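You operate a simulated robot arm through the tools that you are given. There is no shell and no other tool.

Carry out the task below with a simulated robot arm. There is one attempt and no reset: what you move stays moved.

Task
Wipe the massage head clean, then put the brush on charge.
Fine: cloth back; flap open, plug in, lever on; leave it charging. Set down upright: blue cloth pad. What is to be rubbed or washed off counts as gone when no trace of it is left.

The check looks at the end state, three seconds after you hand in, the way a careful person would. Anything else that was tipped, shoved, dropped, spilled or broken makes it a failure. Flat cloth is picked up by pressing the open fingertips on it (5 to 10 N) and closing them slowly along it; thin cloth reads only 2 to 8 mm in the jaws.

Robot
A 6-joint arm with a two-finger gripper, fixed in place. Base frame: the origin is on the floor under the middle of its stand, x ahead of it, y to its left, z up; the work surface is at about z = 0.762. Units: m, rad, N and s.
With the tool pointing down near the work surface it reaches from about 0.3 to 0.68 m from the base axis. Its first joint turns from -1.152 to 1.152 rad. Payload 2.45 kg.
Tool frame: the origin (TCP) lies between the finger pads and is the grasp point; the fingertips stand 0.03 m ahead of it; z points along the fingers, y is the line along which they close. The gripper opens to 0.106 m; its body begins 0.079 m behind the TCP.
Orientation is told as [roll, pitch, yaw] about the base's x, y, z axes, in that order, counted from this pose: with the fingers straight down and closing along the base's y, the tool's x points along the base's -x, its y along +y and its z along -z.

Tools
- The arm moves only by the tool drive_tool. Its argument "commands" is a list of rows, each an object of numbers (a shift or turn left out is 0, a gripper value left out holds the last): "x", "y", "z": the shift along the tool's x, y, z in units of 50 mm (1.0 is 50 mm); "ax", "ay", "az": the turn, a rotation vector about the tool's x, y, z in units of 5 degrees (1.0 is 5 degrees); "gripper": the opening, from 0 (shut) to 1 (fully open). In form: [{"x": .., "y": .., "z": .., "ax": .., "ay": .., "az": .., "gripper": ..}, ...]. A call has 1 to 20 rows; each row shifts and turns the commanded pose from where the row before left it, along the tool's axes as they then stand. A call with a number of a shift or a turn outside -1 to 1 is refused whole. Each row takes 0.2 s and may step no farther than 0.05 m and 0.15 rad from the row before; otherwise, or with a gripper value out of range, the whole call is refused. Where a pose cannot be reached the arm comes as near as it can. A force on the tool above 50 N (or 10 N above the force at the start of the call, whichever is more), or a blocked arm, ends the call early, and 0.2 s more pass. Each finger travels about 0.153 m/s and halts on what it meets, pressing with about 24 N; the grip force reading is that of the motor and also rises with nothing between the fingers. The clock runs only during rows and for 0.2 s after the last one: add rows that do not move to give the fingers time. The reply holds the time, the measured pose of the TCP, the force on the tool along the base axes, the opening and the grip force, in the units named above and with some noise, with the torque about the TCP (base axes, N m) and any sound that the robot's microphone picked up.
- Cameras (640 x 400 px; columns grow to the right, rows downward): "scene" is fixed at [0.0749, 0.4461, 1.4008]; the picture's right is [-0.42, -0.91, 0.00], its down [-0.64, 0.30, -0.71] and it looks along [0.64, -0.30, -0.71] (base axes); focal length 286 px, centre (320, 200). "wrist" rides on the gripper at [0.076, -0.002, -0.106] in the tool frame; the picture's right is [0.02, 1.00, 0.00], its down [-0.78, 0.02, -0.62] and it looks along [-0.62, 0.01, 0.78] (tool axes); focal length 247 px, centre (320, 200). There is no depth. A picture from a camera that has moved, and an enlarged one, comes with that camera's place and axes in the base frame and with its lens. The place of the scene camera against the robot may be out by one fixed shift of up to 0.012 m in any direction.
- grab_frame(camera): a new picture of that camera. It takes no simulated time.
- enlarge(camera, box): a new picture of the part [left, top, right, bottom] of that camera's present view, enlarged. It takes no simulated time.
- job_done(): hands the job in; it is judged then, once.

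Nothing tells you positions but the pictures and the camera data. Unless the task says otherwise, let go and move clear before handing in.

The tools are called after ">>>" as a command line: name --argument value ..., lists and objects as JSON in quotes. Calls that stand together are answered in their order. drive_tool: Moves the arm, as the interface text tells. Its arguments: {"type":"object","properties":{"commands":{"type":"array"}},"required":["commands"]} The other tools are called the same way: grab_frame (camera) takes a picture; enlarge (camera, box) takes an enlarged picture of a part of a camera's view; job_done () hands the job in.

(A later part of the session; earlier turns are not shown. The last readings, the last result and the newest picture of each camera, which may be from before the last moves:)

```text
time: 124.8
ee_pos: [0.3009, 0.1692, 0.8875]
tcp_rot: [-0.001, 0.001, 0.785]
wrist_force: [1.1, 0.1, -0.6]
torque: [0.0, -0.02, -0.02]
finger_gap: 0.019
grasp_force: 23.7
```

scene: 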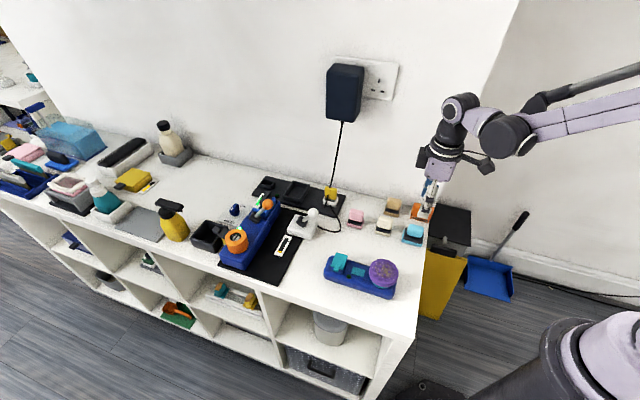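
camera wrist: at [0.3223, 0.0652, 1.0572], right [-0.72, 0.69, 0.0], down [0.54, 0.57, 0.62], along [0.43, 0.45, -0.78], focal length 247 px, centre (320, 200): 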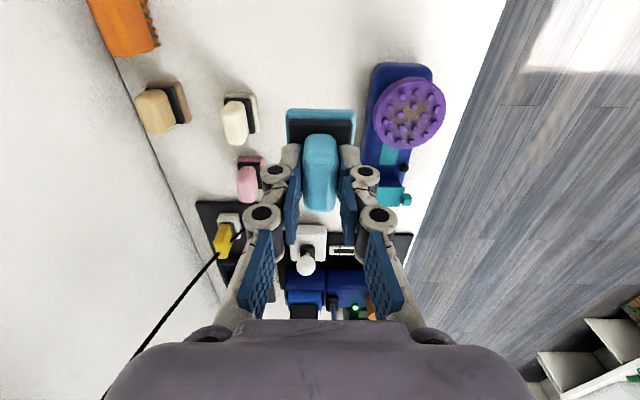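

>>> drive_tool --commands '[{"z": 0.005}, {"x": 0.2, "z": -0.003}, {"x": -0.2, "z": 0.003}, {"x": -0.2, "z": 0.003}, {"x": 0.2, "z": -0.003}]'

>>> drive_tool --commands '[{"z": 0.003}, {"x": 0.2, "z": -0.003}, {"x": -0.2, "z": 0.003}, {"x": -0.2, "z": 0.003}, {"x": 0.2, "z": -0.003}]'

>>> drive_tool --commands '[{"z": 0.003}, {"x": 0.2, "z": -0.003}, {"x": -0.2, "z": 0.003}, {"x": -0.2, "z": 0.003}, {"x": 0.2, "z": -0.003}]'

>>> enlarge --camera "scene" --box '[315, 235, 415, 310]'

```text
time: 126.0
ee_pos: [0.3022, 0.1697, 0.8853]
tcp_rot: [0.0, -0.001, 0.787]
wrist_force: [-0.3, 1.1, 0.7]
torque: [0.02, 0.0, -0.01]
finger_gap: 0.0192
grasp_force: 23.9
```

```text
time: 127.2
ee_pos: [0.3008, 0.1709, 0.8847]
tcp_rot: [0.0, -0.006, 0.785]
wrist_force: [5.7, 5.3, 18.8]
torque: [0.21, -0.29, 0.07]
finger_gap: 0.0193
grasp_force: 24.0
```

```text
time: 128.4
ee_pos: [0.2999, 0.1687, 0.8862]
tcp_rot: [-0.001, 0.0, 0.784]
wrist_force: [0.1, 1.3, 0.0]
torque: [0.01, 0.05, -0.02]
finger_gap: 0.0193
grasp_force: 24.1
```

```text
5.33 times, centred on (365, 272) of scene
camera zoom: at [0.0749, 0.4461, 1.4008], right [-0.42, -0.91, 0.0], down [-0.64, 0.3, -0.71], along [0.64, -0.3, -0.71], focal length 1527 px, centre (80, -187)
```

zoom: 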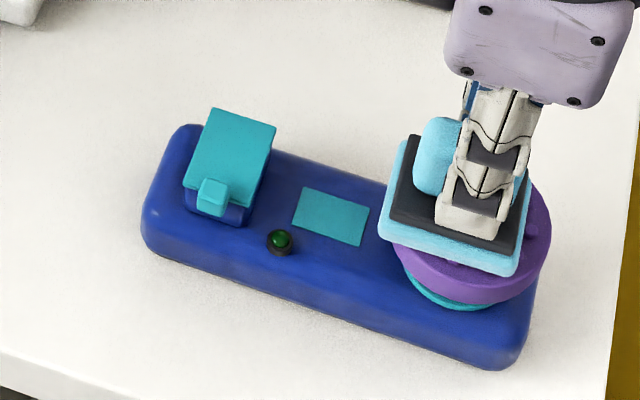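

>>> drive_tool --commands '[{"z": -0.6}, {"z": -0.6}, {"y": -0.8}, {"y": -0.8}, {}]'

>>> enlarge --camera "scene" --box '[375, 255, 415, 295]'

>>> enlarge --camera "wrist" --box '[360, 40, 450, 120]'

```text
time: 129.6
ee_pos: [0.3566, 0.1127, 0.9454]
tcp_rot: [0.0, 0.0, 0.786]
wrist_force: [-1.1, -0.1, 0.1]
torque: [-0.03, 0.0, 0.0]
finger_gap: 0.0191
grasp_force: 23.7
```

```text
10.00 times, centred on (395, 275) of scene
camera zoom: at [0.0749, 0.4461, 1.4008], right [-0.42, -0.91, 0.0], down [-0.64, 0.3, -0.71], along [0.64, -0.3, -0.71], focal length 2863 px, centre (-430, -550)
```

zoom: 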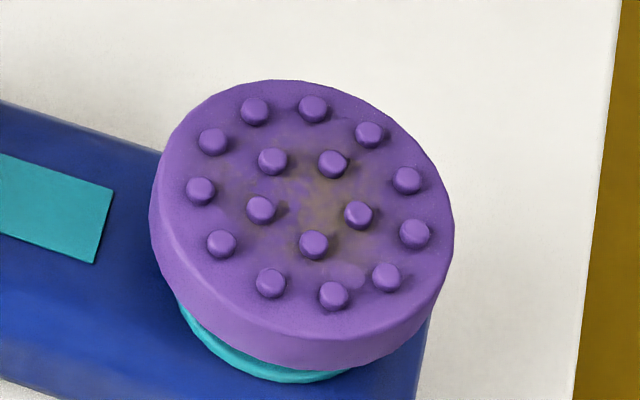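

```text
5.00 times, centred on (405, 80) of wrist
camera zoom: at [0.3039, 0.0585, 1.0532], right [-0.72, 0.69, 0.0], down [0.54, 0.57, 0.62], along [0.43, 0.45, -0.78], focal length 1235 px, centre (-105, 800)
```

zoom: 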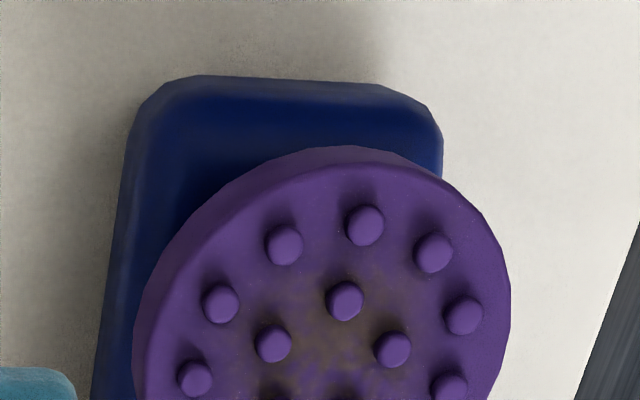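

The stain is clearly paler now. I'll continue: centre over (0.294, 0.162), press, and drag back along -x with slope compensation, which both wipes and returns the brush.

>>> drive_tool --commands '[{"y": 0.8, "x": 0.1}, {"y": 0.8, "x": 0.1}, {"z": 0.5}, {"z": 0.5}, {"z": 0.192}, {}, {}]'

>>> drive_tool --commands '[{"z": 0.004}, {}]'

```text
time: 131.2
ee_pos: [0.2936, 0.1621, 0.8857]
tcp_rot: [0.0, 0.0, 0.784]
wrist_force: [-1.5, 1.3, 23.8]
torque: [-0.14, 0.12, -0.01]
finger_gap: 0.0191
grasp_force: 24.3
```

```text
time: 131.8
ee_pos: [0.2942, 0.1627, 0.8843]
tcp_rot: [0.001, -0.002, 0.785]
wrist_force: [-2.7, 4.8, 26.2]
torque: [0.08, 0.22, -0.02]
finger_gap: 0.0191
grasp_force: 23.7
```

>>> drive_tool --commands '[{"x": -0.1, "z": 0.001}, {"x": -0.1, "z": 0.001}, {"x": -0.1, "z": 0.001}, {"x": -0.1, "z": 0.001}, {"x": -0.1, "z": 0.001}]'

>>> enlarge --camera "scene" --box '[315, 235, 415, 310]'

```text
time: 133.0
ee_pos: [0.3113, 0.1807, 0.8843]
tcp_rot: [-0.001, -0.003, 0.785]
wrist_force: [-2.2, -3.2, 6.4]
torque: [-0.1, 0.12, -0.02]
finger_gap: 0.0188
grasp_force: 24.3
```

```text
5.33 times, centred on (365, 272) of scene
camera zoom: at [0.0748, 0.446, 1.4008], right [-0.42, -0.91, 0.0], down [-0.64, 0.3, -0.71], along [0.64, -0.3, -0.71], focal length 1527 px, centre (80, -187)
```

zoom: 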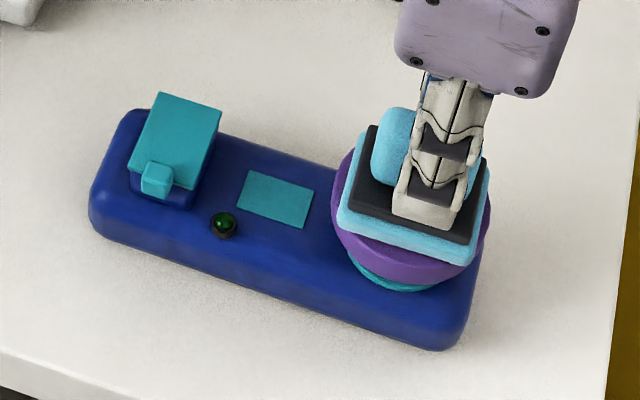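

The brush is back near its original place with the pad centred at about 6 N. Now strokes with slope compensation.

>>> drive_tool --commands '[{"x": 0.2, "z": -0.003}, {"x": -0.2, "z": 0.003}, {"x": -0.2, "z": 0.003}, {"x": 0.2, "z": -0.003}, {"x": 0.2, "z": -0.003}, {"x": -0.2, "z": 0.003}, {"x": -0.2, "z": 0.003}, {"x": 0.2, "z": -0.003}]'

>>> enlarge --camera "scene" --box '[315, 235, 415, 310]'

```text
time: 134.8
ee_pos: [0.3126, 0.1822, 0.8836]
tcp_rot: [0.0, -0.003, 0.785]
wrist_force: [3.8, 5.8, 12.0]
torque: [0.19, -0.18, 0.0]
finger_gap: 0.019
grasp_force: 24.0
```

```text
5.33 times, centred on (365, 272) of scene
camera zoom: at [0.0748, 0.4462, 1.4007], right [-0.42, -0.91, 0.0], down [-0.64, 0.3, -0.71], along [0.64, -0.3, -0.71], focal length 1527 px, centre (80, -187)
```

zoom: 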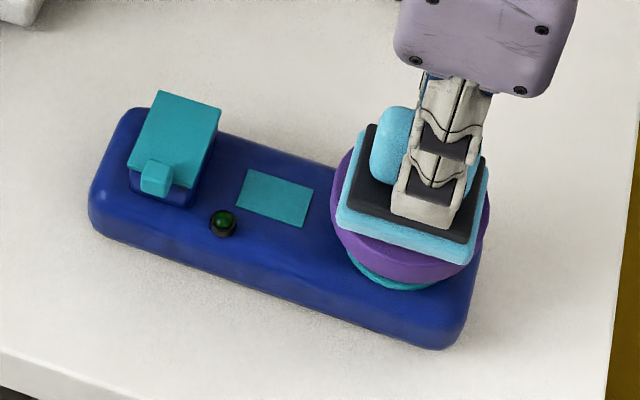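

>>> drive_tool --commands '[{"z": -0.003}, {"x": 0.2, "z": -0.003}, {"x": -0.2, "z": 0.003}, {"x": -0.2, "z": 0.003}, {"x": 0.2, "z": -0.003}, {"x": 0.2, "z": -0.003}]'

>>> enlarge --camera "scene" --box '[315, 235, 415, 310]'

```text
time: 136.2
ee_pos: [0.3047, 0.1724, 0.8835]
tcp_rot: [0.001, -0.003, 0.785]
wrist_force: [2.4, 3.1, 10.1]
torque: [0.29, -0.21, 0.04]
finger_gap: 0.019
grasp_force: 24.6
```

```text
5.33 times, centred on (365, 272) of scene
camera zoom: at [0.0748, 0.4462, 1.4007], right [-0.42, -0.91, 0.0], down [-0.64, 0.3, -0.71], along [0.64, -0.3, -0.71], focal length 1527 px, centre (80, -187)
```

zoom: 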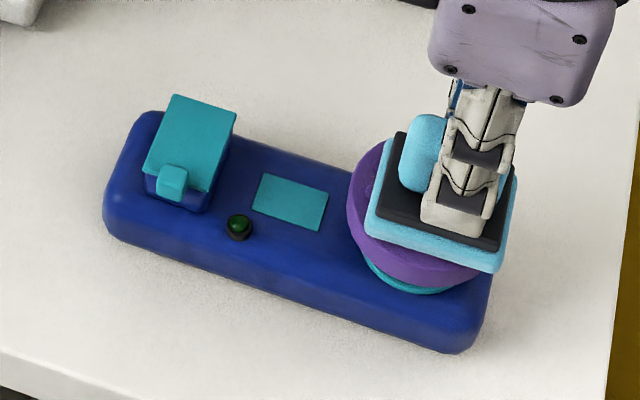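

>>> drive_tool --commands '[{"z": -0.002}, {"x": -0.25, "z": 0.003}, {"x": -0.25, "z": 0.003}, {"x": 0.25, "z": -0.003}, {"x": 0.25, "z": -0.003}, {"x": -0.25, "z": 0.003}, {"x": -0.25, "z": 0.003}, {"x": 0.25, "z": -0.003}, {"x": 0.25, "z": -0.003}]'

>>> enlarge --camera "scene" --box '[315, 235, 415, 310]'

```text
time: 138.2
ee_pos: [0.3049, 0.1721, 0.884]
tcp_rot: [0.001, 0.0, 0.786]
wrist_force: [0.2, 0.0, -0.4]
torque: [0.01, -0.01, -0.01]
finger_gap: 0.0189
grasp_force: 24.0
```

```text
5.33 times, centred on (365, 272) of scene
camera zoom: at [0.0749, 0.4461, 1.4008], right [-0.42, -0.91, 0.0], down [-0.64, 0.3, -0.71], along [0.64, -0.3, -0.71], focal length 1527 px, centre (80, -187)
```

zoom: 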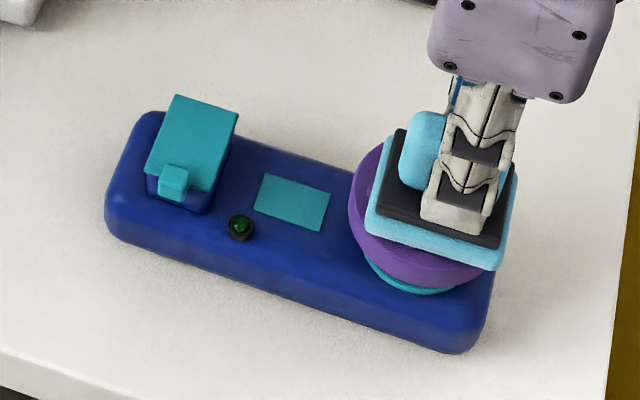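

>>> drive_tool --commands '[{"z": 0.002}, {"x": -0.25, "z": 0.003}, {"x": -0.25, "z": 0.003}, {"x": 0.25, "z": -0.003}, {"x": 0.25, "z": -0.003}, {"x": -0.25, "z": 0.003}, {"x": -0.25, "z": 0.003}, {"x": 0.25, "z": -0.003}, {"x": 0.25, "z": -0.003}]'

>>> drive_tool --commands '[{"z": 0.001}, {"x": -0.25, "z": 0.003}, {"x": -0.25, "z": 0.003}, {"x": 0.25, "z": -0.003}, {"x": 0.25, "z": -0.003}, {"x": -0.25, "z": 0.003}, {"x": -0.25, "z": 0.003}, {"x": 0.25, "z": -0.003}, {"x": 0.25, "z": -0.003}]'

>>> enlarge --camera "scene" --box '[315, 235, 415, 310]'

```text
time: 140.2
ee_pos: [0.3044, 0.1739, 0.8856]
tcp_rot: [0.0, 0.0, 0.785]
wrist_force: [0.1, 0.1, -0.4]
torque: [-0.02, 0.01, -0.01]
finger_gap: 0.0193
grasp_force: 24.2
```

```text
time: 142.2
ee_pos: [0.3034, 0.1731, 0.8853]
tcp_rot: [0.001, 0.0, 0.785]
wrist_force: [-0.7, 0.5, 0.6]
torque: [-0.03, 0.0, 0.01]
finger_gap: 0.0191
grasp_force: 23.7
```

```text
5.33 times, centred on (365, 272) of scene
camera zoom: at [0.0749, 0.4461, 1.4008], right [-0.42, -0.91, 0.0], down [-0.64, 0.3, -0.71], along [0.64, -0.3, -0.71], focal length 1527 px, centre (80, -187)
```

zoom: 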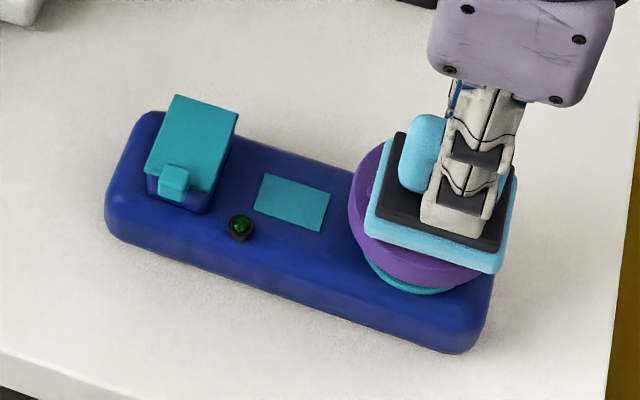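

>>> drive_tool --commands '[{"z": 0.002}, {"x": -0.25, "z": 0.003}, {"x": -0.25, "z": 0.003}, {"x": 0.25, "z": -0.003}, {"x": 0.25, "z": -0.003}, {"x": -0.25, "z": 0.003}, {"x": -0.25, "z": 0.003}, {"x": 0.25, "z": -0.003}, {"x": 0.25, "z": -0.003}]'

>>> drive_tool --commands '[{"z": 0.002}, {"x": -0.25, "z": 0.003}, {"x": -0.25, "z": 0.003}, {"x": 0.25, "z": -0.003}, {"x": 0.25, "z": -0.003}, {"x": -0.25, "z": 0.003}, {"x": -0.25, "z": 0.003}, {"x": 0.25, "z": -0.003}, {"x": 0.25, "z": -0.003}]'

>>> enlarge --camera "scene" --box '[315, 235, 415, 310]'

```text
time: 144.2
ee_pos: [0.3058, 0.1723, 0.8832]
tcp_rot: [0.0, -0.002, 0.786]
wrist_force: [0.5, -0.2, -0.1]
torque: [-0.02, 0.02, 0.0]
finger_gap: 0.0195
grasp_force: 24.2
```

```text
time: 146.2
ee_pos: [0.3038, 0.1727, 0.8853]
tcp_rot: [0.0, 0.0, 0.786]
wrist_force: [0.5, -1.5, -0.4]
torque: [0.03, 0.02, -0.01]
finger_gap: 0.0189
grasp_force: 23.9
```

```text
5.33 times, centred on (365, 272) of scene
camera zoom: at [0.0749, 0.4461, 1.4008], right [-0.42, -0.91, 0.0], down [-0.64, 0.3, -0.71], along [0.64, -0.3, -0.71], focal length 1527 px, centre (80, -187)
```

zoom: 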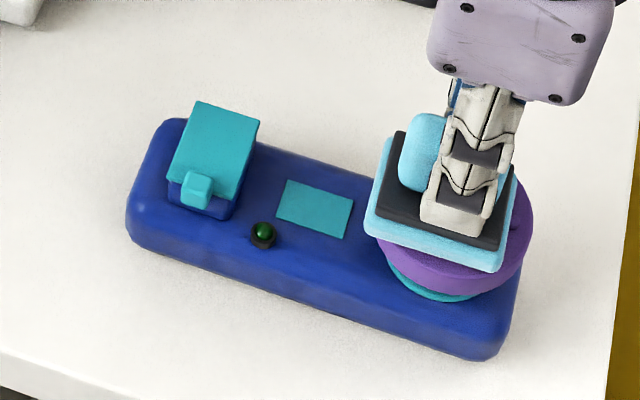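

>>> drive_tool --commands '[{"z": -0.1}, {"x": 0.3}, {"z": 0.096}, {}, {}]'

>>> drive_tool --commands '[{"z": 0.004}, {"x": -0.15, "z": 0.002}, {"x": -0.15, "z": 0.002}, {"x": -0.15, "z": 0.002}, {"x": -0.15, "z": 0.002}]'

>>> enlarge --camera "scene" --box '[315, 235, 415, 310]'

```text
time: 147.4
ee_pos: [0.2942, 0.1625, 0.8858]
tcp_rot: [0.001, 0.001, 0.786]
wrist_force: [0.4, 0.1, -0.7]
torque: [-0.02, 0.0, 0.02]
finger_gap: 0.0192
grasp_force: 23.7
```

```text
time: 148.6
ee_pos: [0.3165, 0.1846, 0.8848]
tcp_rot: [0.001, 0.0, 0.784]
wrist_force: [0.3, 0.8, -0.3]
torque: [0.01, 0.0, 0.03]
finger_gap: 0.0191
grasp_force: 24.0
```

```text
5.33 times, centred on (365, 272) of scene
camera zoom: at [0.0749, 0.4461, 1.4007], right [-0.42, -0.91, 0.0], down [-0.64, 0.3, -0.71], along [0.64, -0.3, -0.71], focal length 1527 px, centre (80, -187)
```

zoom: 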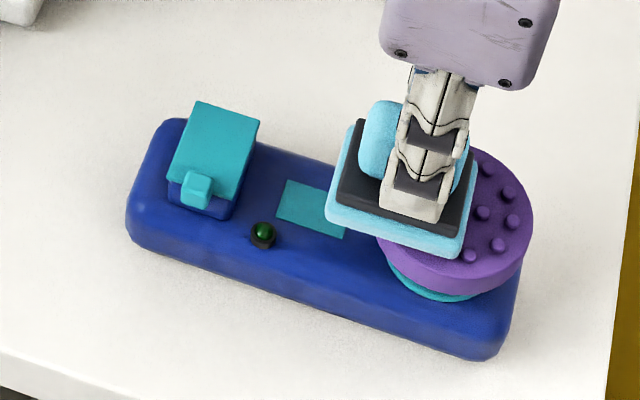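

>>> drive_tool --commands '[{"z": -0.6}, {"z": -0.6}, {"y": -0.8}, {"y": -0.8}, {}]'

>>> enlarge --camera "scene" --box '[370, 255, 410, 295]'

>>> enlarge --camera "wrist" --box '[360, 20, 450, 110]'

```text
time: 149.8
ee_pos: [0.3715, 0.1254, 0.9465]
tcp_rot: [0.001, 0.0, 0.784]
wrist_force: [-0.1, -0.2, -0.6]
torque: [-0.01, 0.0, 0.0]
finger_gap: 0.0189
grasp_force: 23.7
```

```text
10.00 times, centred on (390, 275) of scene
camera zoom: at [0.0749, 0.4461, 1.4008], right [-0.42, -0.91, 0.0], down [-0.64, 0.3, -0.71], along [0.64, -0.3, -0.71], focal length 2863 px, centre (-380, -550)
```

zoom: 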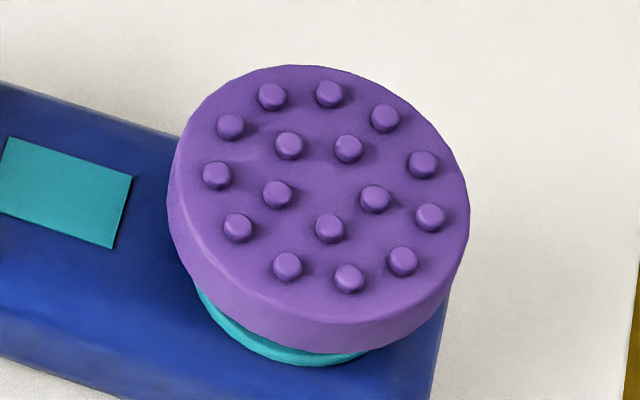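

```text
4.44 times, centred on (405, 65) of wrist
camera zoom: at [0.3204, 0.0711, 1.0539], right [-0.72, 0.69, 0.0], down [0.54, 0.57, 0.62], along [0.43, 0.45, -0.78], focal length 1098 px, centre (-58, 800)
```

zoom: 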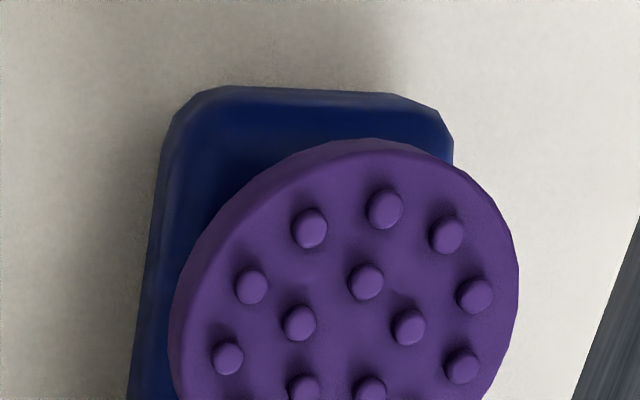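

The stain is gone from the head in both views. I'll check the whole head and the pad's pose in the grip before returning the pad.

>>> grab_frame --camera "wrist"

>>> enlarge --camera "wrist" --box '[360, 20, 450, 200]'

>>> enlarge --camera "scene" --box '[350, 190, 440, 260]'

```text
taken
camera wrist: at [0.3204, 0.0711, 1.0539], right [-0.72, 0.69, 0.0], down [0.54, 0.57, 0.62], along [0.43, 0.45, -0.78], focal length 247 px, centre (320, 200)
```

wrist: 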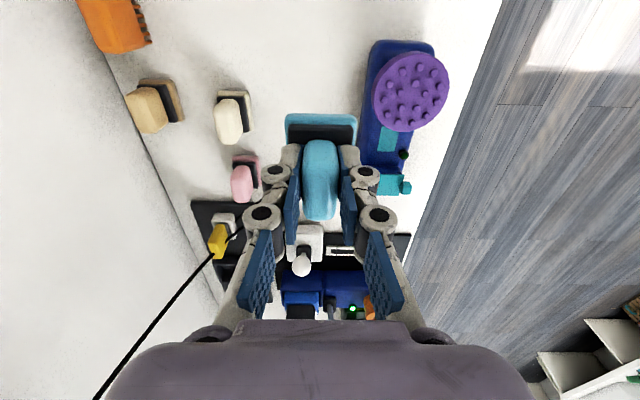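

```text
2.22 times, centred on (405, 110) of wrist
camera zoom: at [0.3204, 0.0711, 1.0539], right [-0.72, 0.69, 0.0], down [0.54, 0.57, 0.62], along [0.43, 0.45, -0.78], focal length 549 px, centre (131, 400)
```

zoom: 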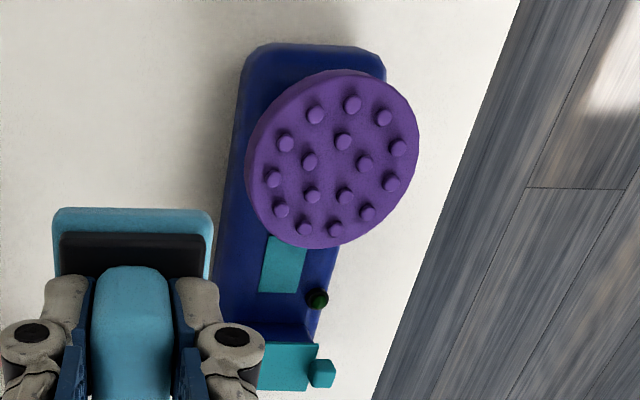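

```text
5.71 times, centred on (395, 225) of scene
camera zoom: at [0.0749, 0.4461, 1.4008], right [-0.42, -0.91, 0.0], down [-0.64, 0.3, -0.71], along [0.64, -0.3, -0.71], focal length 1636 px, centre (-109, 57)
```

zoom: 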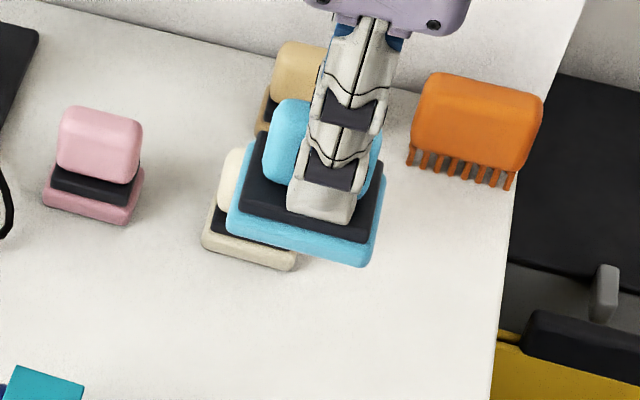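

The head is clean. Now I'll carry the pad back to its original spot (0.3996, 0.0148).

>>> drive_tool --commands '[{"x": 0.292, "y": -0.49}, {"x": 0.292, "y": -0.49}, {"x": 0.292, "y": -0.49}, {"x": 0.292, "y": -0.49}, {}, {}]'

```text
time: 151.2
ee_pos: [0.3987, 0.0166, 0.9468]
tcp_rot: [0.0, 0.0, 0.785]
wrist_force: [-0.4, -0.1, 0.0]
torque: [0.01, 0.01, -0.03]
finger_gap: 0.0189
grasp_force: 24.6
```

>>> drive_tool --commands '[{"z": 0.8, "y": -0.02}, {"z": 0.8}, {"z": 0.5}, {"z": 0.3}, {}, {}]'

>>> enlarge --camera "scene" --box '[380, 205, 440, 255]'

```text
time: 152.6
ee_pos: [0.4005, 0.0161, 0.8233]
tcp_rot: [-0.001, 0.0, 0.784]
wrist_force: [0.4, -0.3, 0.1]
torque: [0.04, -0.02, 0.02]
finger_gap: 0.0188
grasp_force: 24.0
```

```text
8.00 times, centred on (410, 230) of scene
camera zoom: at [0.0749, 0.4461, 1.4008], right [-0.42, -0.91, 0.0], down [-0.64, 0.3, -0.71], along [0.64, -0.3, -0.71], focal length 2290 px, centre (-400, -40)
```

zoom: 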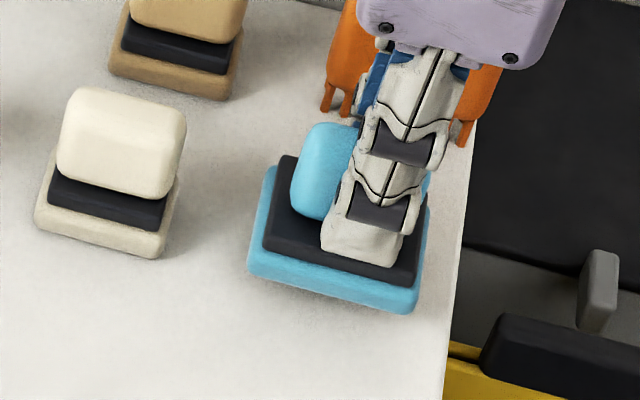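

>>> drive_tool --commands '[{"z": 0.06}, {"z": 0.04}, {}]'

>>> drive_tool --commands '[{"z": 0.02}, {}]'

```text
time: 153.4
ee_pos: [0.3997, 0.016, 0.8198]
tcp_rot: [-0.001, -0.001, 0.786]
wrist_force: [-0.3, 0.8, -0.7]
torque: [0.0, 0.01, -0.01]
finger_gap: 0.0189
grasp_force: 24.2
```

```text
time: 154.0
ee_pos: [0.3997, 0.0155, 0.8187]
tcp_rot: [0.001, 0.0, 0.785]
wrist_force: [-0.4, -0.4, -0.4]
torque: [-0.04, 0.03, -0.03]
finger_gap: 0.0191
grasp_force: 23.9
```

>>> drive_tool --commands '[{"z": 0.02}, {}]'

>>> drive_tool --commands '[{"z": 0.02}, {}]'

```text
time: 154.6
ee_pos: [0.401, 0.0156, 0.8165]
tcp_rot: [-0.001, 0.0, 0.785]
wrist_force: [-0.2, 0.2, -1.2]
torque: [-0.01, -0.02, 0.01]
finger_gap: 0.0187
grasp_force: 24.0
```

```text
time: 155.2
ee_pos: [0.4003, 0.0161, 0.8164]
tcp_rot: [0.001, 0.0, 0.784]
wrist_force: [-0.8, -0.5, -0.3]
torque: [0.01, 0.01, 0.01]
finger_gap: 0.019
grasp_force: 24.0
```

>>> drive_tool --commands '[{"z": 0.02}, {}]'

>>> drive_tool --commands '[{"z": 0.014}, {}]'

>>> enlarge --camera "scene" --box '[380, 205, 440, 255]'

```text
time: 155.8
ee_pos: [0.4009, 0.0156, 0.8153]
tcp_rot: [0.0, 0.0, 0.786]
wrist_force: [-0.3, 0.7, -1.0]
torque: [-0.02, -0.01, -0.02]
finger_gap: 0.0189
grasp_force: 24.0
```

```text
time: 156.4
ee_pos: [0.4012, 0.0168, 0.816]
tcp_rot: [0.001, -0.001, 0.784]
wrist_force: [-0.8, -0.5, -0.1]
torque: [-0.02, -0.01, 0.04]
finger_gap: 0.0191
grasp_force: 23.9
```

```text
8.00 times, centred on (410, 230) of scene
camera zoom: at [0.0749, 0.4461, 1.4008], right [-0.42, -0.91, 0.0], down [-0.64, 0.3, -0.71], along [0.64, -0.3, -0.71], focal length 2290 px, centre (-400, -40)
```

zoom: 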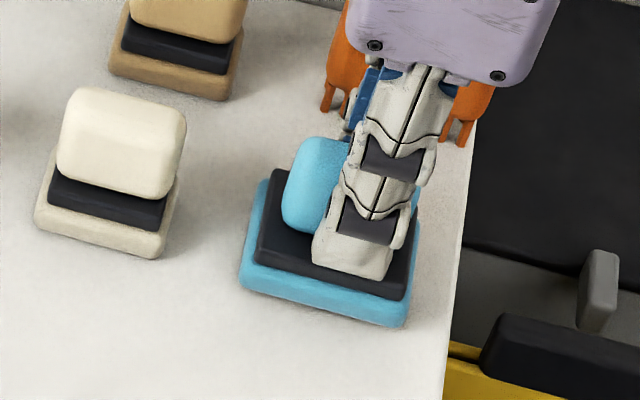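

>>> drive_tool --commands '[{"x": 0.06, "z": 0.01}, {"z": 0.01}, {}]'

>>> drive_tool --commands '[{"z": 0.015}, {}]'

```text
time: 157.2
ee_pos: [0.3993, 0.0145, 0.8132]
tcp_rot: [0.0, 0.0, 0.787]
wrist_force: [-0.7, 0.2, -0.8]
torque: [0.0, -0.01, 0.0]
finger_gap: 0.0189
grasp_force: 24.1
```

```text
time: 157.8
ee_pos: [0.3995, 0.0144, 0.8115]
tcp_rot: [0.001, 0.0, 0.786]
wrist_force: [0.5, -0.9, -0.5]
torque: [-0.02, 0.0, 0.01]
finger_gap: 0.0191
grasp_force: 24.1
```

>>> drive_tool --commands '[{"z": 0.015}, {}]'

>>> drive_tool --commands '[{"z": 0.01}, {}]'

```text
time: 158.4
ee_pos: [0.3983, 0.0139, 0.8126]
tcp_rot: [0.0, -0.001, 0.784]
wrist_force: [2.2, 1.2, 24.7]
torque: [0.18, -0.2, -0.01]
finger_gap: 0.019
grasp_force: 23.3
```

```text
time: 159.0
ee_pos: [0.3985, 0.0141, 0.8111]
tcp_rot: [0.001, -0.002, 0.786]
wrist_force: [3.0, 5.2, 31.8]
torque: [0.13, -0.11, 0.01]
finger_gap: 0.0189
grasp_force: 23.8
```

The pad is on the surface. I'll ease off and open the fingers slowly.

>>> drive_tool --commands '[{"z": -0.015}, {}, {"gripper": 0.25}, {"gripper": 0.35}, {"gripper": 0.45}, {"gripper": 0.55}, {}]'

>>> drive_tool --commands '[{"z": -0.3}, {"z": -0.6}, {"z": -0.8}, {"z": -0.8}, {}]'

>>> enlarge --camera "scene" --box '[340, 190, 440, 255]'

>>> grab_frame --camera "wrist"

```text
time: 160.6
ee_pos: [0.3988, 0.0129, 0.8123]
tcp_rot: [0.0, 0.001, 0.785]
wrist_force: [-0.2, -0.7, 0.2]
torque: [0.0, 0.04, 0.0]
finger_gap: 0.0585
grasp_force: 0.0
```

```text
time: 161.8
ee_pos: [0.3968, 0.0137, 0.9353]
tcp_rot: [-0.001, 0.001, 0.787]
wrist_force: [0.5, 0.5, -0.8]
torque: [0.0, -0.02, -0.02]
finger_gap: 0.0583
grasp_force: 0.0
```

```text
6.15 times, centred on (390, 222) of scene
camera zoom: at [0.0749, 0.4461, 1.4008], right [-0.42, -0.91, 0.0], down [-0.64, 0.3, -0.71], along [0.64, -0.3, -0.71], focal length 1762 px, centre (-111, 62)
```

zoom: 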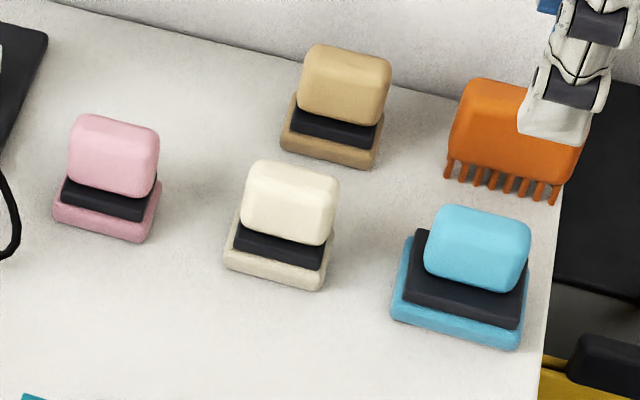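

```text
taken
camera wrist: at [0.3448, -0.0414, 1.0437], right [-0.72, 0.69, 0.0], down [0.54, 0.57, 0.62], along [0.43, 0.45, -0.78], focal length 247 px, centre (320, 200)
```

wrist: 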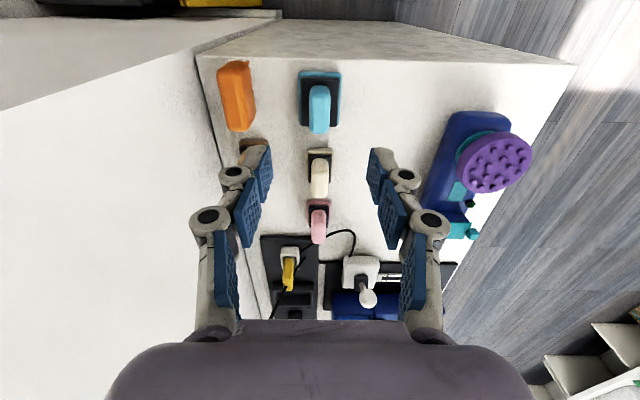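

The blue pad is back upright in its place. Next is the flap: I'll move over it with the tool yawed to -45° so the fingers close along the hinge axis and the camera faces the tab.

>>> drive_tool --commands '[{"z": -0.4, "gripper": 0.5}, {"x": -0.42, "y": 0.67}, {"x": -0.42, "y": 0.67}, {"x": -0.42, "y": 0.67}, {"x": -0.42, "y": 0.67}, {"x": -0.42, "y": 0.67}, {"x": -0.42, "y": 0.67}, {"x": -0.42, "y": 0.67}, {}]'

>>> drive_tool --commands '[{"az": 1}, {"az": 1}, {"az": 1}, {"az": 1}, {"az": 1}, {"az": 1}, {"az": 1}, {"az": 1}, {"az": 1}, {"az": 1}, {"az": 1}, {"az": 1}, {"az": 1}, {"az": 1}, {"az": 1}, {"az": 1}, {"az": 1}, {"az": 1}, {}, {}]'

>>> grab_frame --camera "wrist"

>>> grab_frame --camera "scene"

```text
time: 163.8
ee_pos: [0.3339, 0.2822, 0.9554]
tcp_rot: [0.0, 0.0, 0.784]
wrist_force: [-0.9, -0.1, -0.8]
torque: [0.0, 0.03, 0.01]
finger_gap: 0.0531
grasp_force: 0.1
```

```text
time: 168.0
ee_pos: [0.3365, 0.2838, 0.9568]
tcp_rot: [0.0, 0.0, -0.785]
wrist_force: [0.3, 0.8, 0.4]
torque: [-0.01, 0.02, -0.02]
finger_gap: 0.0532
grasp_force: 0.0
```

```text
taken
camera wrist: at [0.2822, 0.3374, 1.0643], right [0.69, 0.72, 0.0], down [0.57, -0.54, 0.62], along [0.45, -0.43, -0.78], focal length 247 px, centre (320, 200)
```

wrist: 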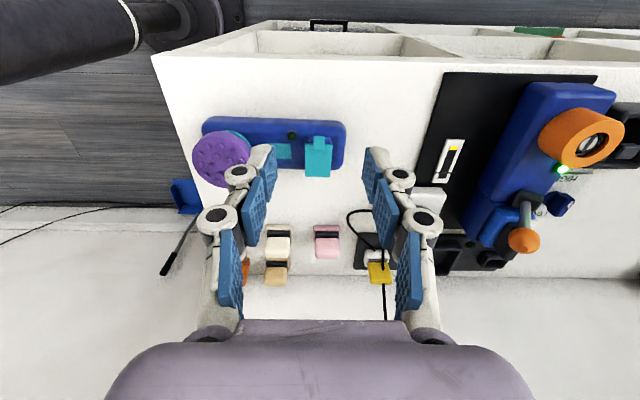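

```text
taken
```

scene: 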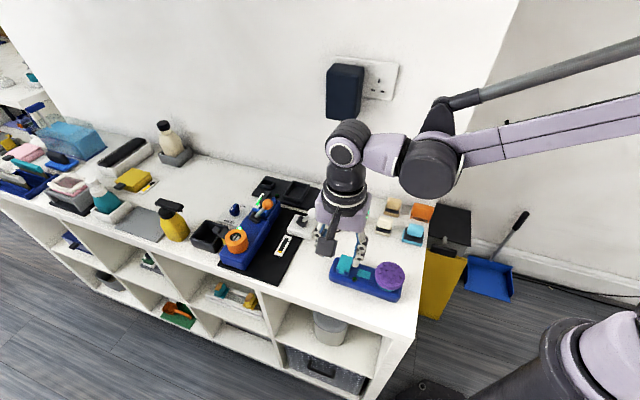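

>>> enlarge --camera "wrist" --box '[270, 100, 370, 190]'

>>> enlarge --camera "wrist" --box '[340, 160, 470, 290]'

```text
4.44 times, centred on (320, 145) of wrist
camera zoom: at [0.2822, 0.3374, 1.0643], right [0.69, 0.72, 0.0], down [0.57, -0.54, 0.62], along [0.45, -0.43, -0.78], focal length 1098 px, centre (320, 444)
```

zoom: 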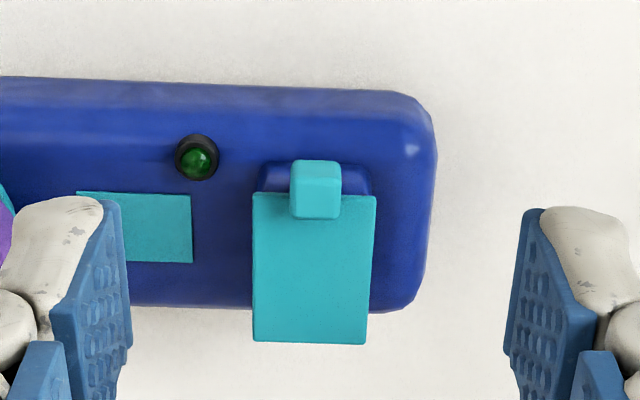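

```text
3.08 times, centred on (405, 225) of wrist
camera zoom: at [0.2822, 0.3374, 1.0643], right [0.69, 0.72, 0.0], down [0.57, -0.54, 0.62], along [0.45, -0.43, -0.78], focal length 760 px, centre (58, 123)
```

zoom: 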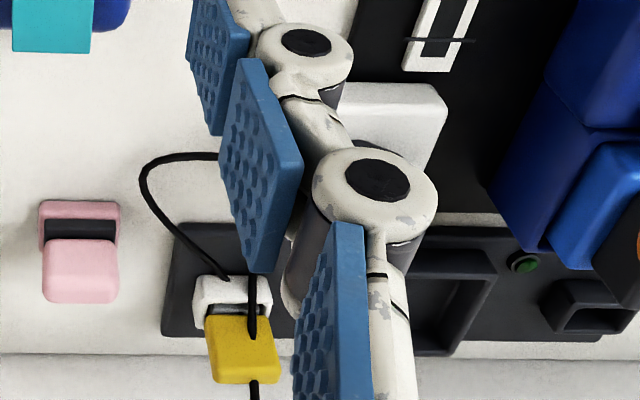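

>>> enlarge --camera "scene" --box '[325, 245, 375, 295]'

```text
8.00 times, centred on (350, 270) of scene
camera zoom: at [0.0749, 0.4461, 1.4008], right [-0.42, -0.91, 0.0], down [-0.64, 0.3, -0.71], along [0.64, -0.3, -0.71], focal length 2290 px, centre (80, -360)
```

zoom: 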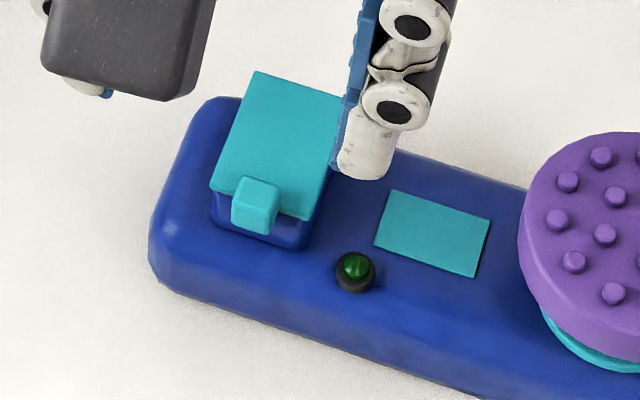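

The flap plate is about 0.031 x 0.044 m with a 12 mm tab on the front, hinged at the back. I'll take a closer second view to fix heights.

>>> drive_tool --commands '[{"z": 0.8, "y": -0.05}, {"z": 0.4, "x": 0.2}, {}, {}]'

>>> enlarge --camera "wrist" --box '[260, 110, 380, 220]'

>>> enlarge --camera "scene" --box '[325, 245, 375, 295]'

```text
time: 169.0
ee_pos: [0.3301, 0.2888, 0.8987]
tcp_rot: [-0.001, -0.001, -0.786]
wrist_force: [-0.1, -0.2, 0.1]
torque: [-0.04, 0.01, 0.0]
finger_gap: 0.0529
grasp_force: 0.1
```

```text
3.64 times, centred on (320, 165) of wrist
camera zoom: at [0.2756, 0.3431, 1.0064], right [0.69, 0.72, 0.0], down [0.57, -0.54, 0.62], along [0.45, -0.43, -0.78], focal length 898 px, centre (320, 327)
```

zoom: 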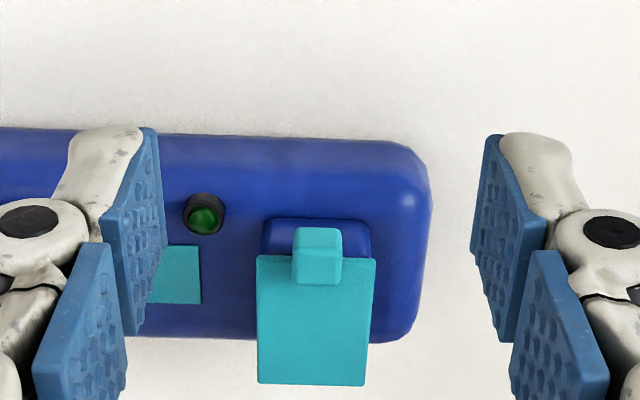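

```text
8.00 times, centred on (350, 270) of scene
camera zoom: at [0.0749, 0.4461, 1.4008], right [-0.42, -0.91, 0.0], down [-0.64, 0.3, -0.71], along [0.64, -0.3, -0.71], focal length 2290 px, centre (80, -360)
```

zoom: 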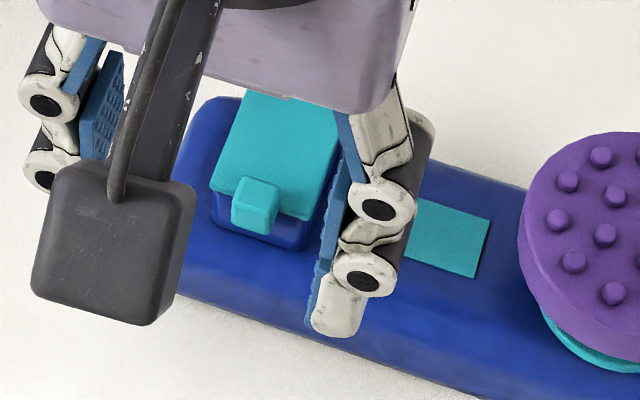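

Plate height comes out at about 0.818, the brush body top at about 0.798, and the tab protrudes about 11 mm. I'll narrow the fingers, position them in front of the plate edge beside the tab, and descend partway to check.

>>> drive_tool --commands '[{"gripper": 0.28, "x": -0.4, "y": -0.02}, {"x": -0.4}, {"z": 0.4}, {"z": 0.3}, {}, {}]'

>>> grab_frame --camera "wrist"

>>> enlarge --camera "scene" --box '[325, 240, 375, 290]'

```text
time: 170.4
ee_pos: [0.3568, 0.2601, 0.8631]
tcp_rot: [0.0, -0.001, -0.785]
wrist_force: [-0.7, -0.2, -0.2]
torque: [-0.02, 0.01, 0.0]
finger_gap: 0.0297
grasp_force: 0.1
```

```text
taken
camera wrist: at [0.3019, 0.3143, 0.9696], right [0.69, 0.72, 0.0], down [0.57, -0.54, 0.62], along [0.45, -0.43, -0.78], focal length 247 px, centre (320, 200)
```

wrist: 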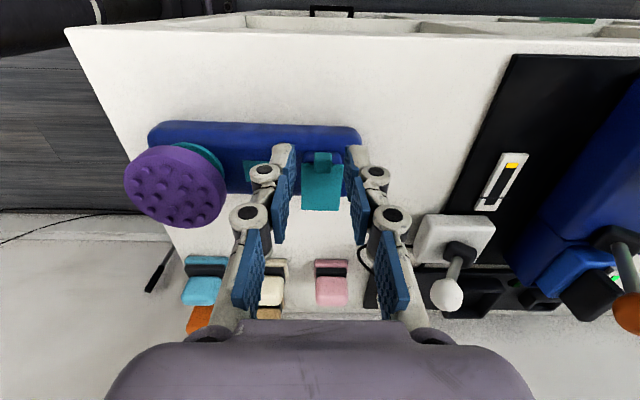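

```text
8.00 times, centred on (350, 265) of scene
camera zoom: at [0.0749, 0.4461, 1.4008], right [-0.42, -0.91, 0.0], down [-0.64, 0.3, -0.71], along [0.64, -0.3, -0.71], focal length 2290 px, centre (80, -320)
```

zoom: 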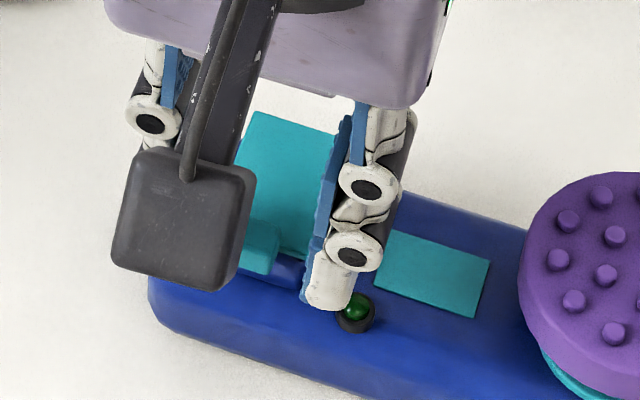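

>>> enlarge --camera "wrist" --box '[260, 130, 380, 220]'

```text
4.44 times, centred on (320, 175) of wrist
camera zoom: at [0.3019, 0.3143, 0.9696], right [0.69, 0.72, 0.0], down [0.57, -0.54, 0.62], along [0.45, -0.43, -0.78], focal length 1098 px, centre (320, 311)
```

zoom: 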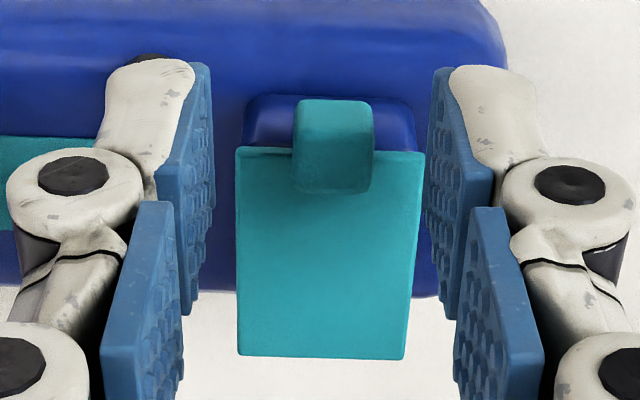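

>>> drive_tool --commands '[{"y": 0.03, "z": 0.25}, {"z": 0.23}, {}, {"gripper": 0.2}, {"gripper": 0.1}, {"gripper": 0.0}, {}, {}]'

>>> enlarge --camera "wrist" --box '[260, 130, 380, 220]'

>>> enlarge --camera "scene" --box '[325, 240, 375, 290]'

```text
time: 172.2
ee_pos: [0.3583, 0.2611, 0.8376]
tcp_rot: [0.0, 0.002, -0.785]
wrist_force: [0.3, 1.1, -1.0]
torque: [0.04, 0.04, 0.0]
finger_gap: 0.0107
grasp_force: 24.4
```

```text
4.44 times, centred on (320, 175) of wrist
camera zoom: at [0.3035, 0.3147, 0.9447], right [0.69, 0.72, 0.0], down [0.57, -0.54, 0.62], along [0.45, -0.43, -0.78], focal length 1098 px, centre (320, 311)
```

zoom: 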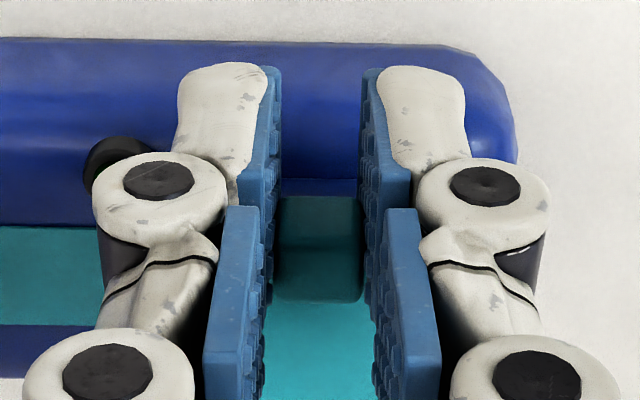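

```text
8.00 times, centred on (350, 265) of scene
camera zoom: at [0.0749, 0.4462, 1.4007], right [-0.42, -0.91, 0.0], down [-0.64, 0.3, -0.71], along [0.64, -0.3, -0.71], focal length 2290 px, centre (80, -320)
```

zoom: 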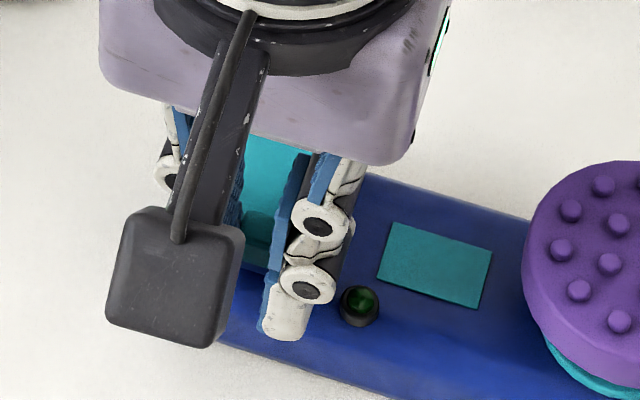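

The tab is gripped (gap 10.7 mm). I'll re-grip slightly higher so the plate has clearance, then follow an arc about the hinge while tilting the tool.

>>> drive_tool --commands '[{"gripper": 0.25}, {"z": -0.07}, {"gripper": 0.1}, {"gripper": 0.0}, {}, {}]'

>>> drive_tool --commands '[{"x": -0.057, "z": -0.175, "ay": 1}, {"x": -0.072, "z": -0.174, "ay": 1}, {"x": -0.086, "z": -0.17, "ay": 1}, {"x": -0.099, "z": -0.166, "ay": 1}, {}]'

>>> enlarge --camera "scene" --box '[320, 230, 380, 290]'

>>> grab_frame --camera "wrist"

```text
time: 173.6
ee_pos: [0.3575, 0.2612, 0.841]
tcp_rot: [0.002, 0.001, -0.786]
wrist_force: [0.2, 1.1, 0.9]
torque: [0.05, 0.01, 0.02]
finger_gap: 0.0109
grasp_force: 24.2
```

```text
time: 174.8
ee_pos: [0.3717, 0.2483, 0.8734]
tcp_rot: [0.0, 0.351, -0.785]
wrist_force: [0.0, 0.1, -2.4]
torque: [0.09, 0.05, 0.01]
finger_gap: 0.0108
grasp_force: 23.7
```

```text
6.67 times, centred on (350, 260) of scene
camera zoom: at [0.0749, 0.4461, 1.4007], right [-0.42, -0.91, 0.0], down [-0.64, 0.3, -0.71], along [0.64, -0.3, -0.71], focal length 1909 px, centre (120, -200)
```

zoom: 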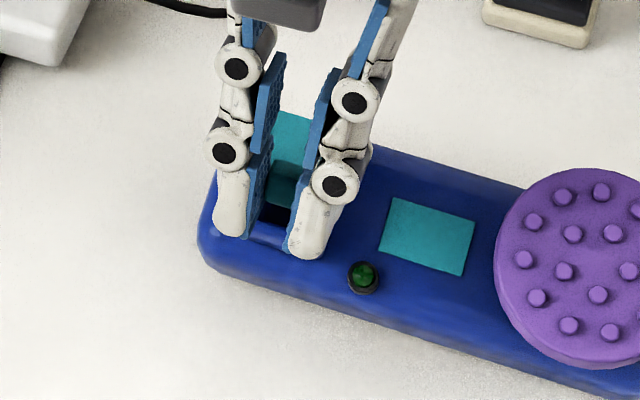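

```text
taken
camera wrist: at [0.3461, 0.2727, 1.0009], right [0.69, 0.72, 0.01], down [0.68, -0.66, 0.31], along [0.23, -0.21, -0.95], focal length 247 px, centre (320, 200)
```

wrist: 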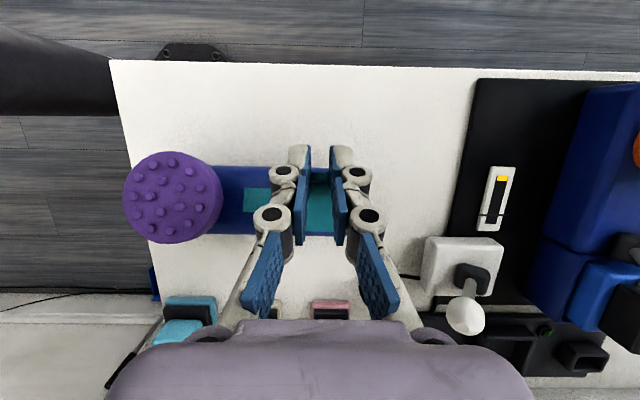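

The flap is lifting with little force. Continuing the arc.

>>> drive_tool --commands '[{"x": -0.113, "z": -0.16, "ay": 1}, {"x": -0.126, "z": -0.153, "ay": 1}, {"x": -0.138, "z": -0.146, "ay": 1}, {"x": -0.15, "z": -0.137, "ay": 1}, {}]'

>>> enlarge --camera "scene" --box '[320, 230, 380, 290]'

>>> enlarge --camera "wrist" --box '[220, 120, 400, 260]'

```text
time: 176.0
ee_pos: [0.3977, 0.2216, 0.889]
tcp_rot: [-0.001, 0.699, -0.784]
wrist_force: [-0.5, 0.1, -3.1]
torque: [0.11, -0.01, 0.01]
finger_gap: 0.0109
grasp_force: 24.7
```

```text
6.67 times, centred on (350, 260) of scene
camera zoom: at [0.0749, 0.4461, 1.4007], right [-0.42, -0.91, 0.0], down [-0.64, 0.3, -0.71], along [0.64, -0.3, -0.71], focal length 1909 px, centre (120, -200)
```

zoom: 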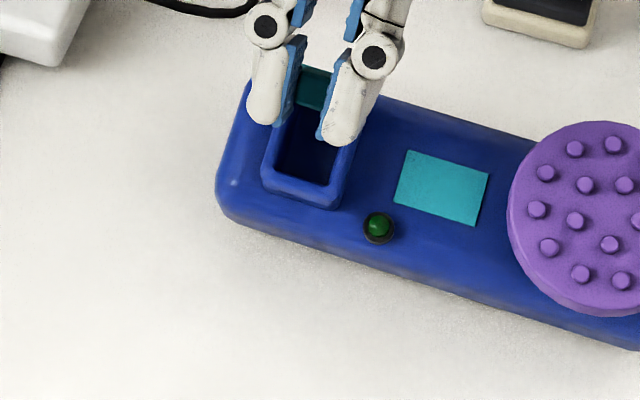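

```text
2.86 times, centred on (310, 190) of wrist
camera zoom: at [0.404, 0.214, 1.0191], right [0.69, 0.72, 0.01], down [0.72, -0.69, -0.03], along [-0.01, 0.03, -1.0], focal length 706 px, centre (349, 229)
```

zoom: 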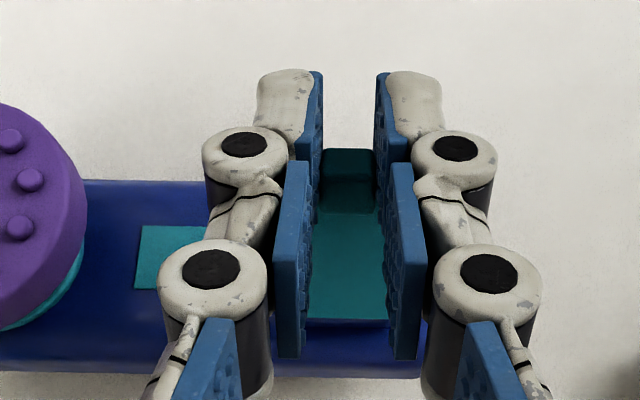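

>>> enlarge --camera "scene" --box '[310, 200, 430, 310]'

>>> grab_frame --camera "wrist"

```text
3.64 times, centred on (370, 255) of scene
camera zoom: at [0.0749, 0.4461, 1.4007], right [-0.42, -0.91, 0.0], down [-0.64, 0.3, -0.71], along [0.64, -0.3, -0.71], focal length 1041 px, centre (138, 0)
```

zoom: 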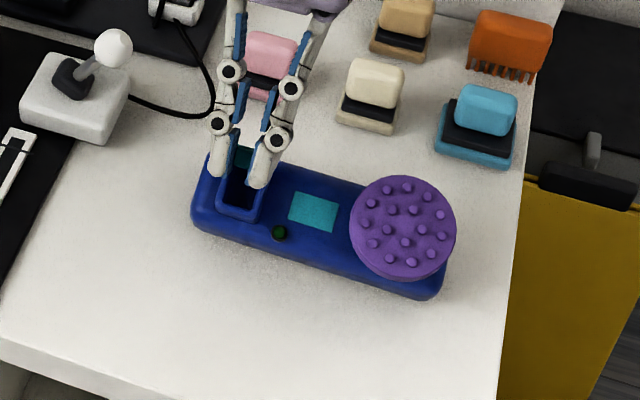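

```text
taken
camera wrist: at [0.404, 0.214, 1.0191], right [0.69, 0.72, 0.01], down [0.72, -0.69, -0.03], along [-0.01, 0.03, -1.0], focal length 247 px, centre (320, 200)
```

wrist: 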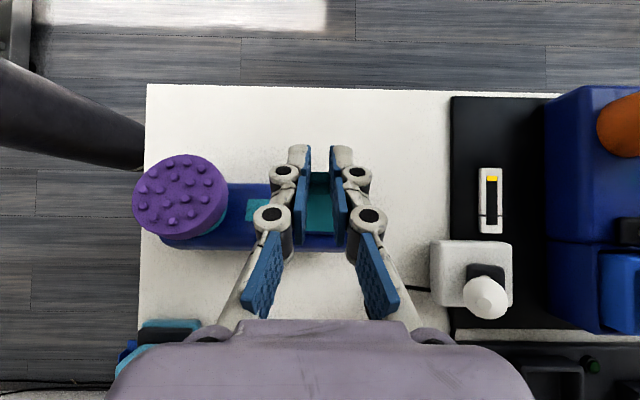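

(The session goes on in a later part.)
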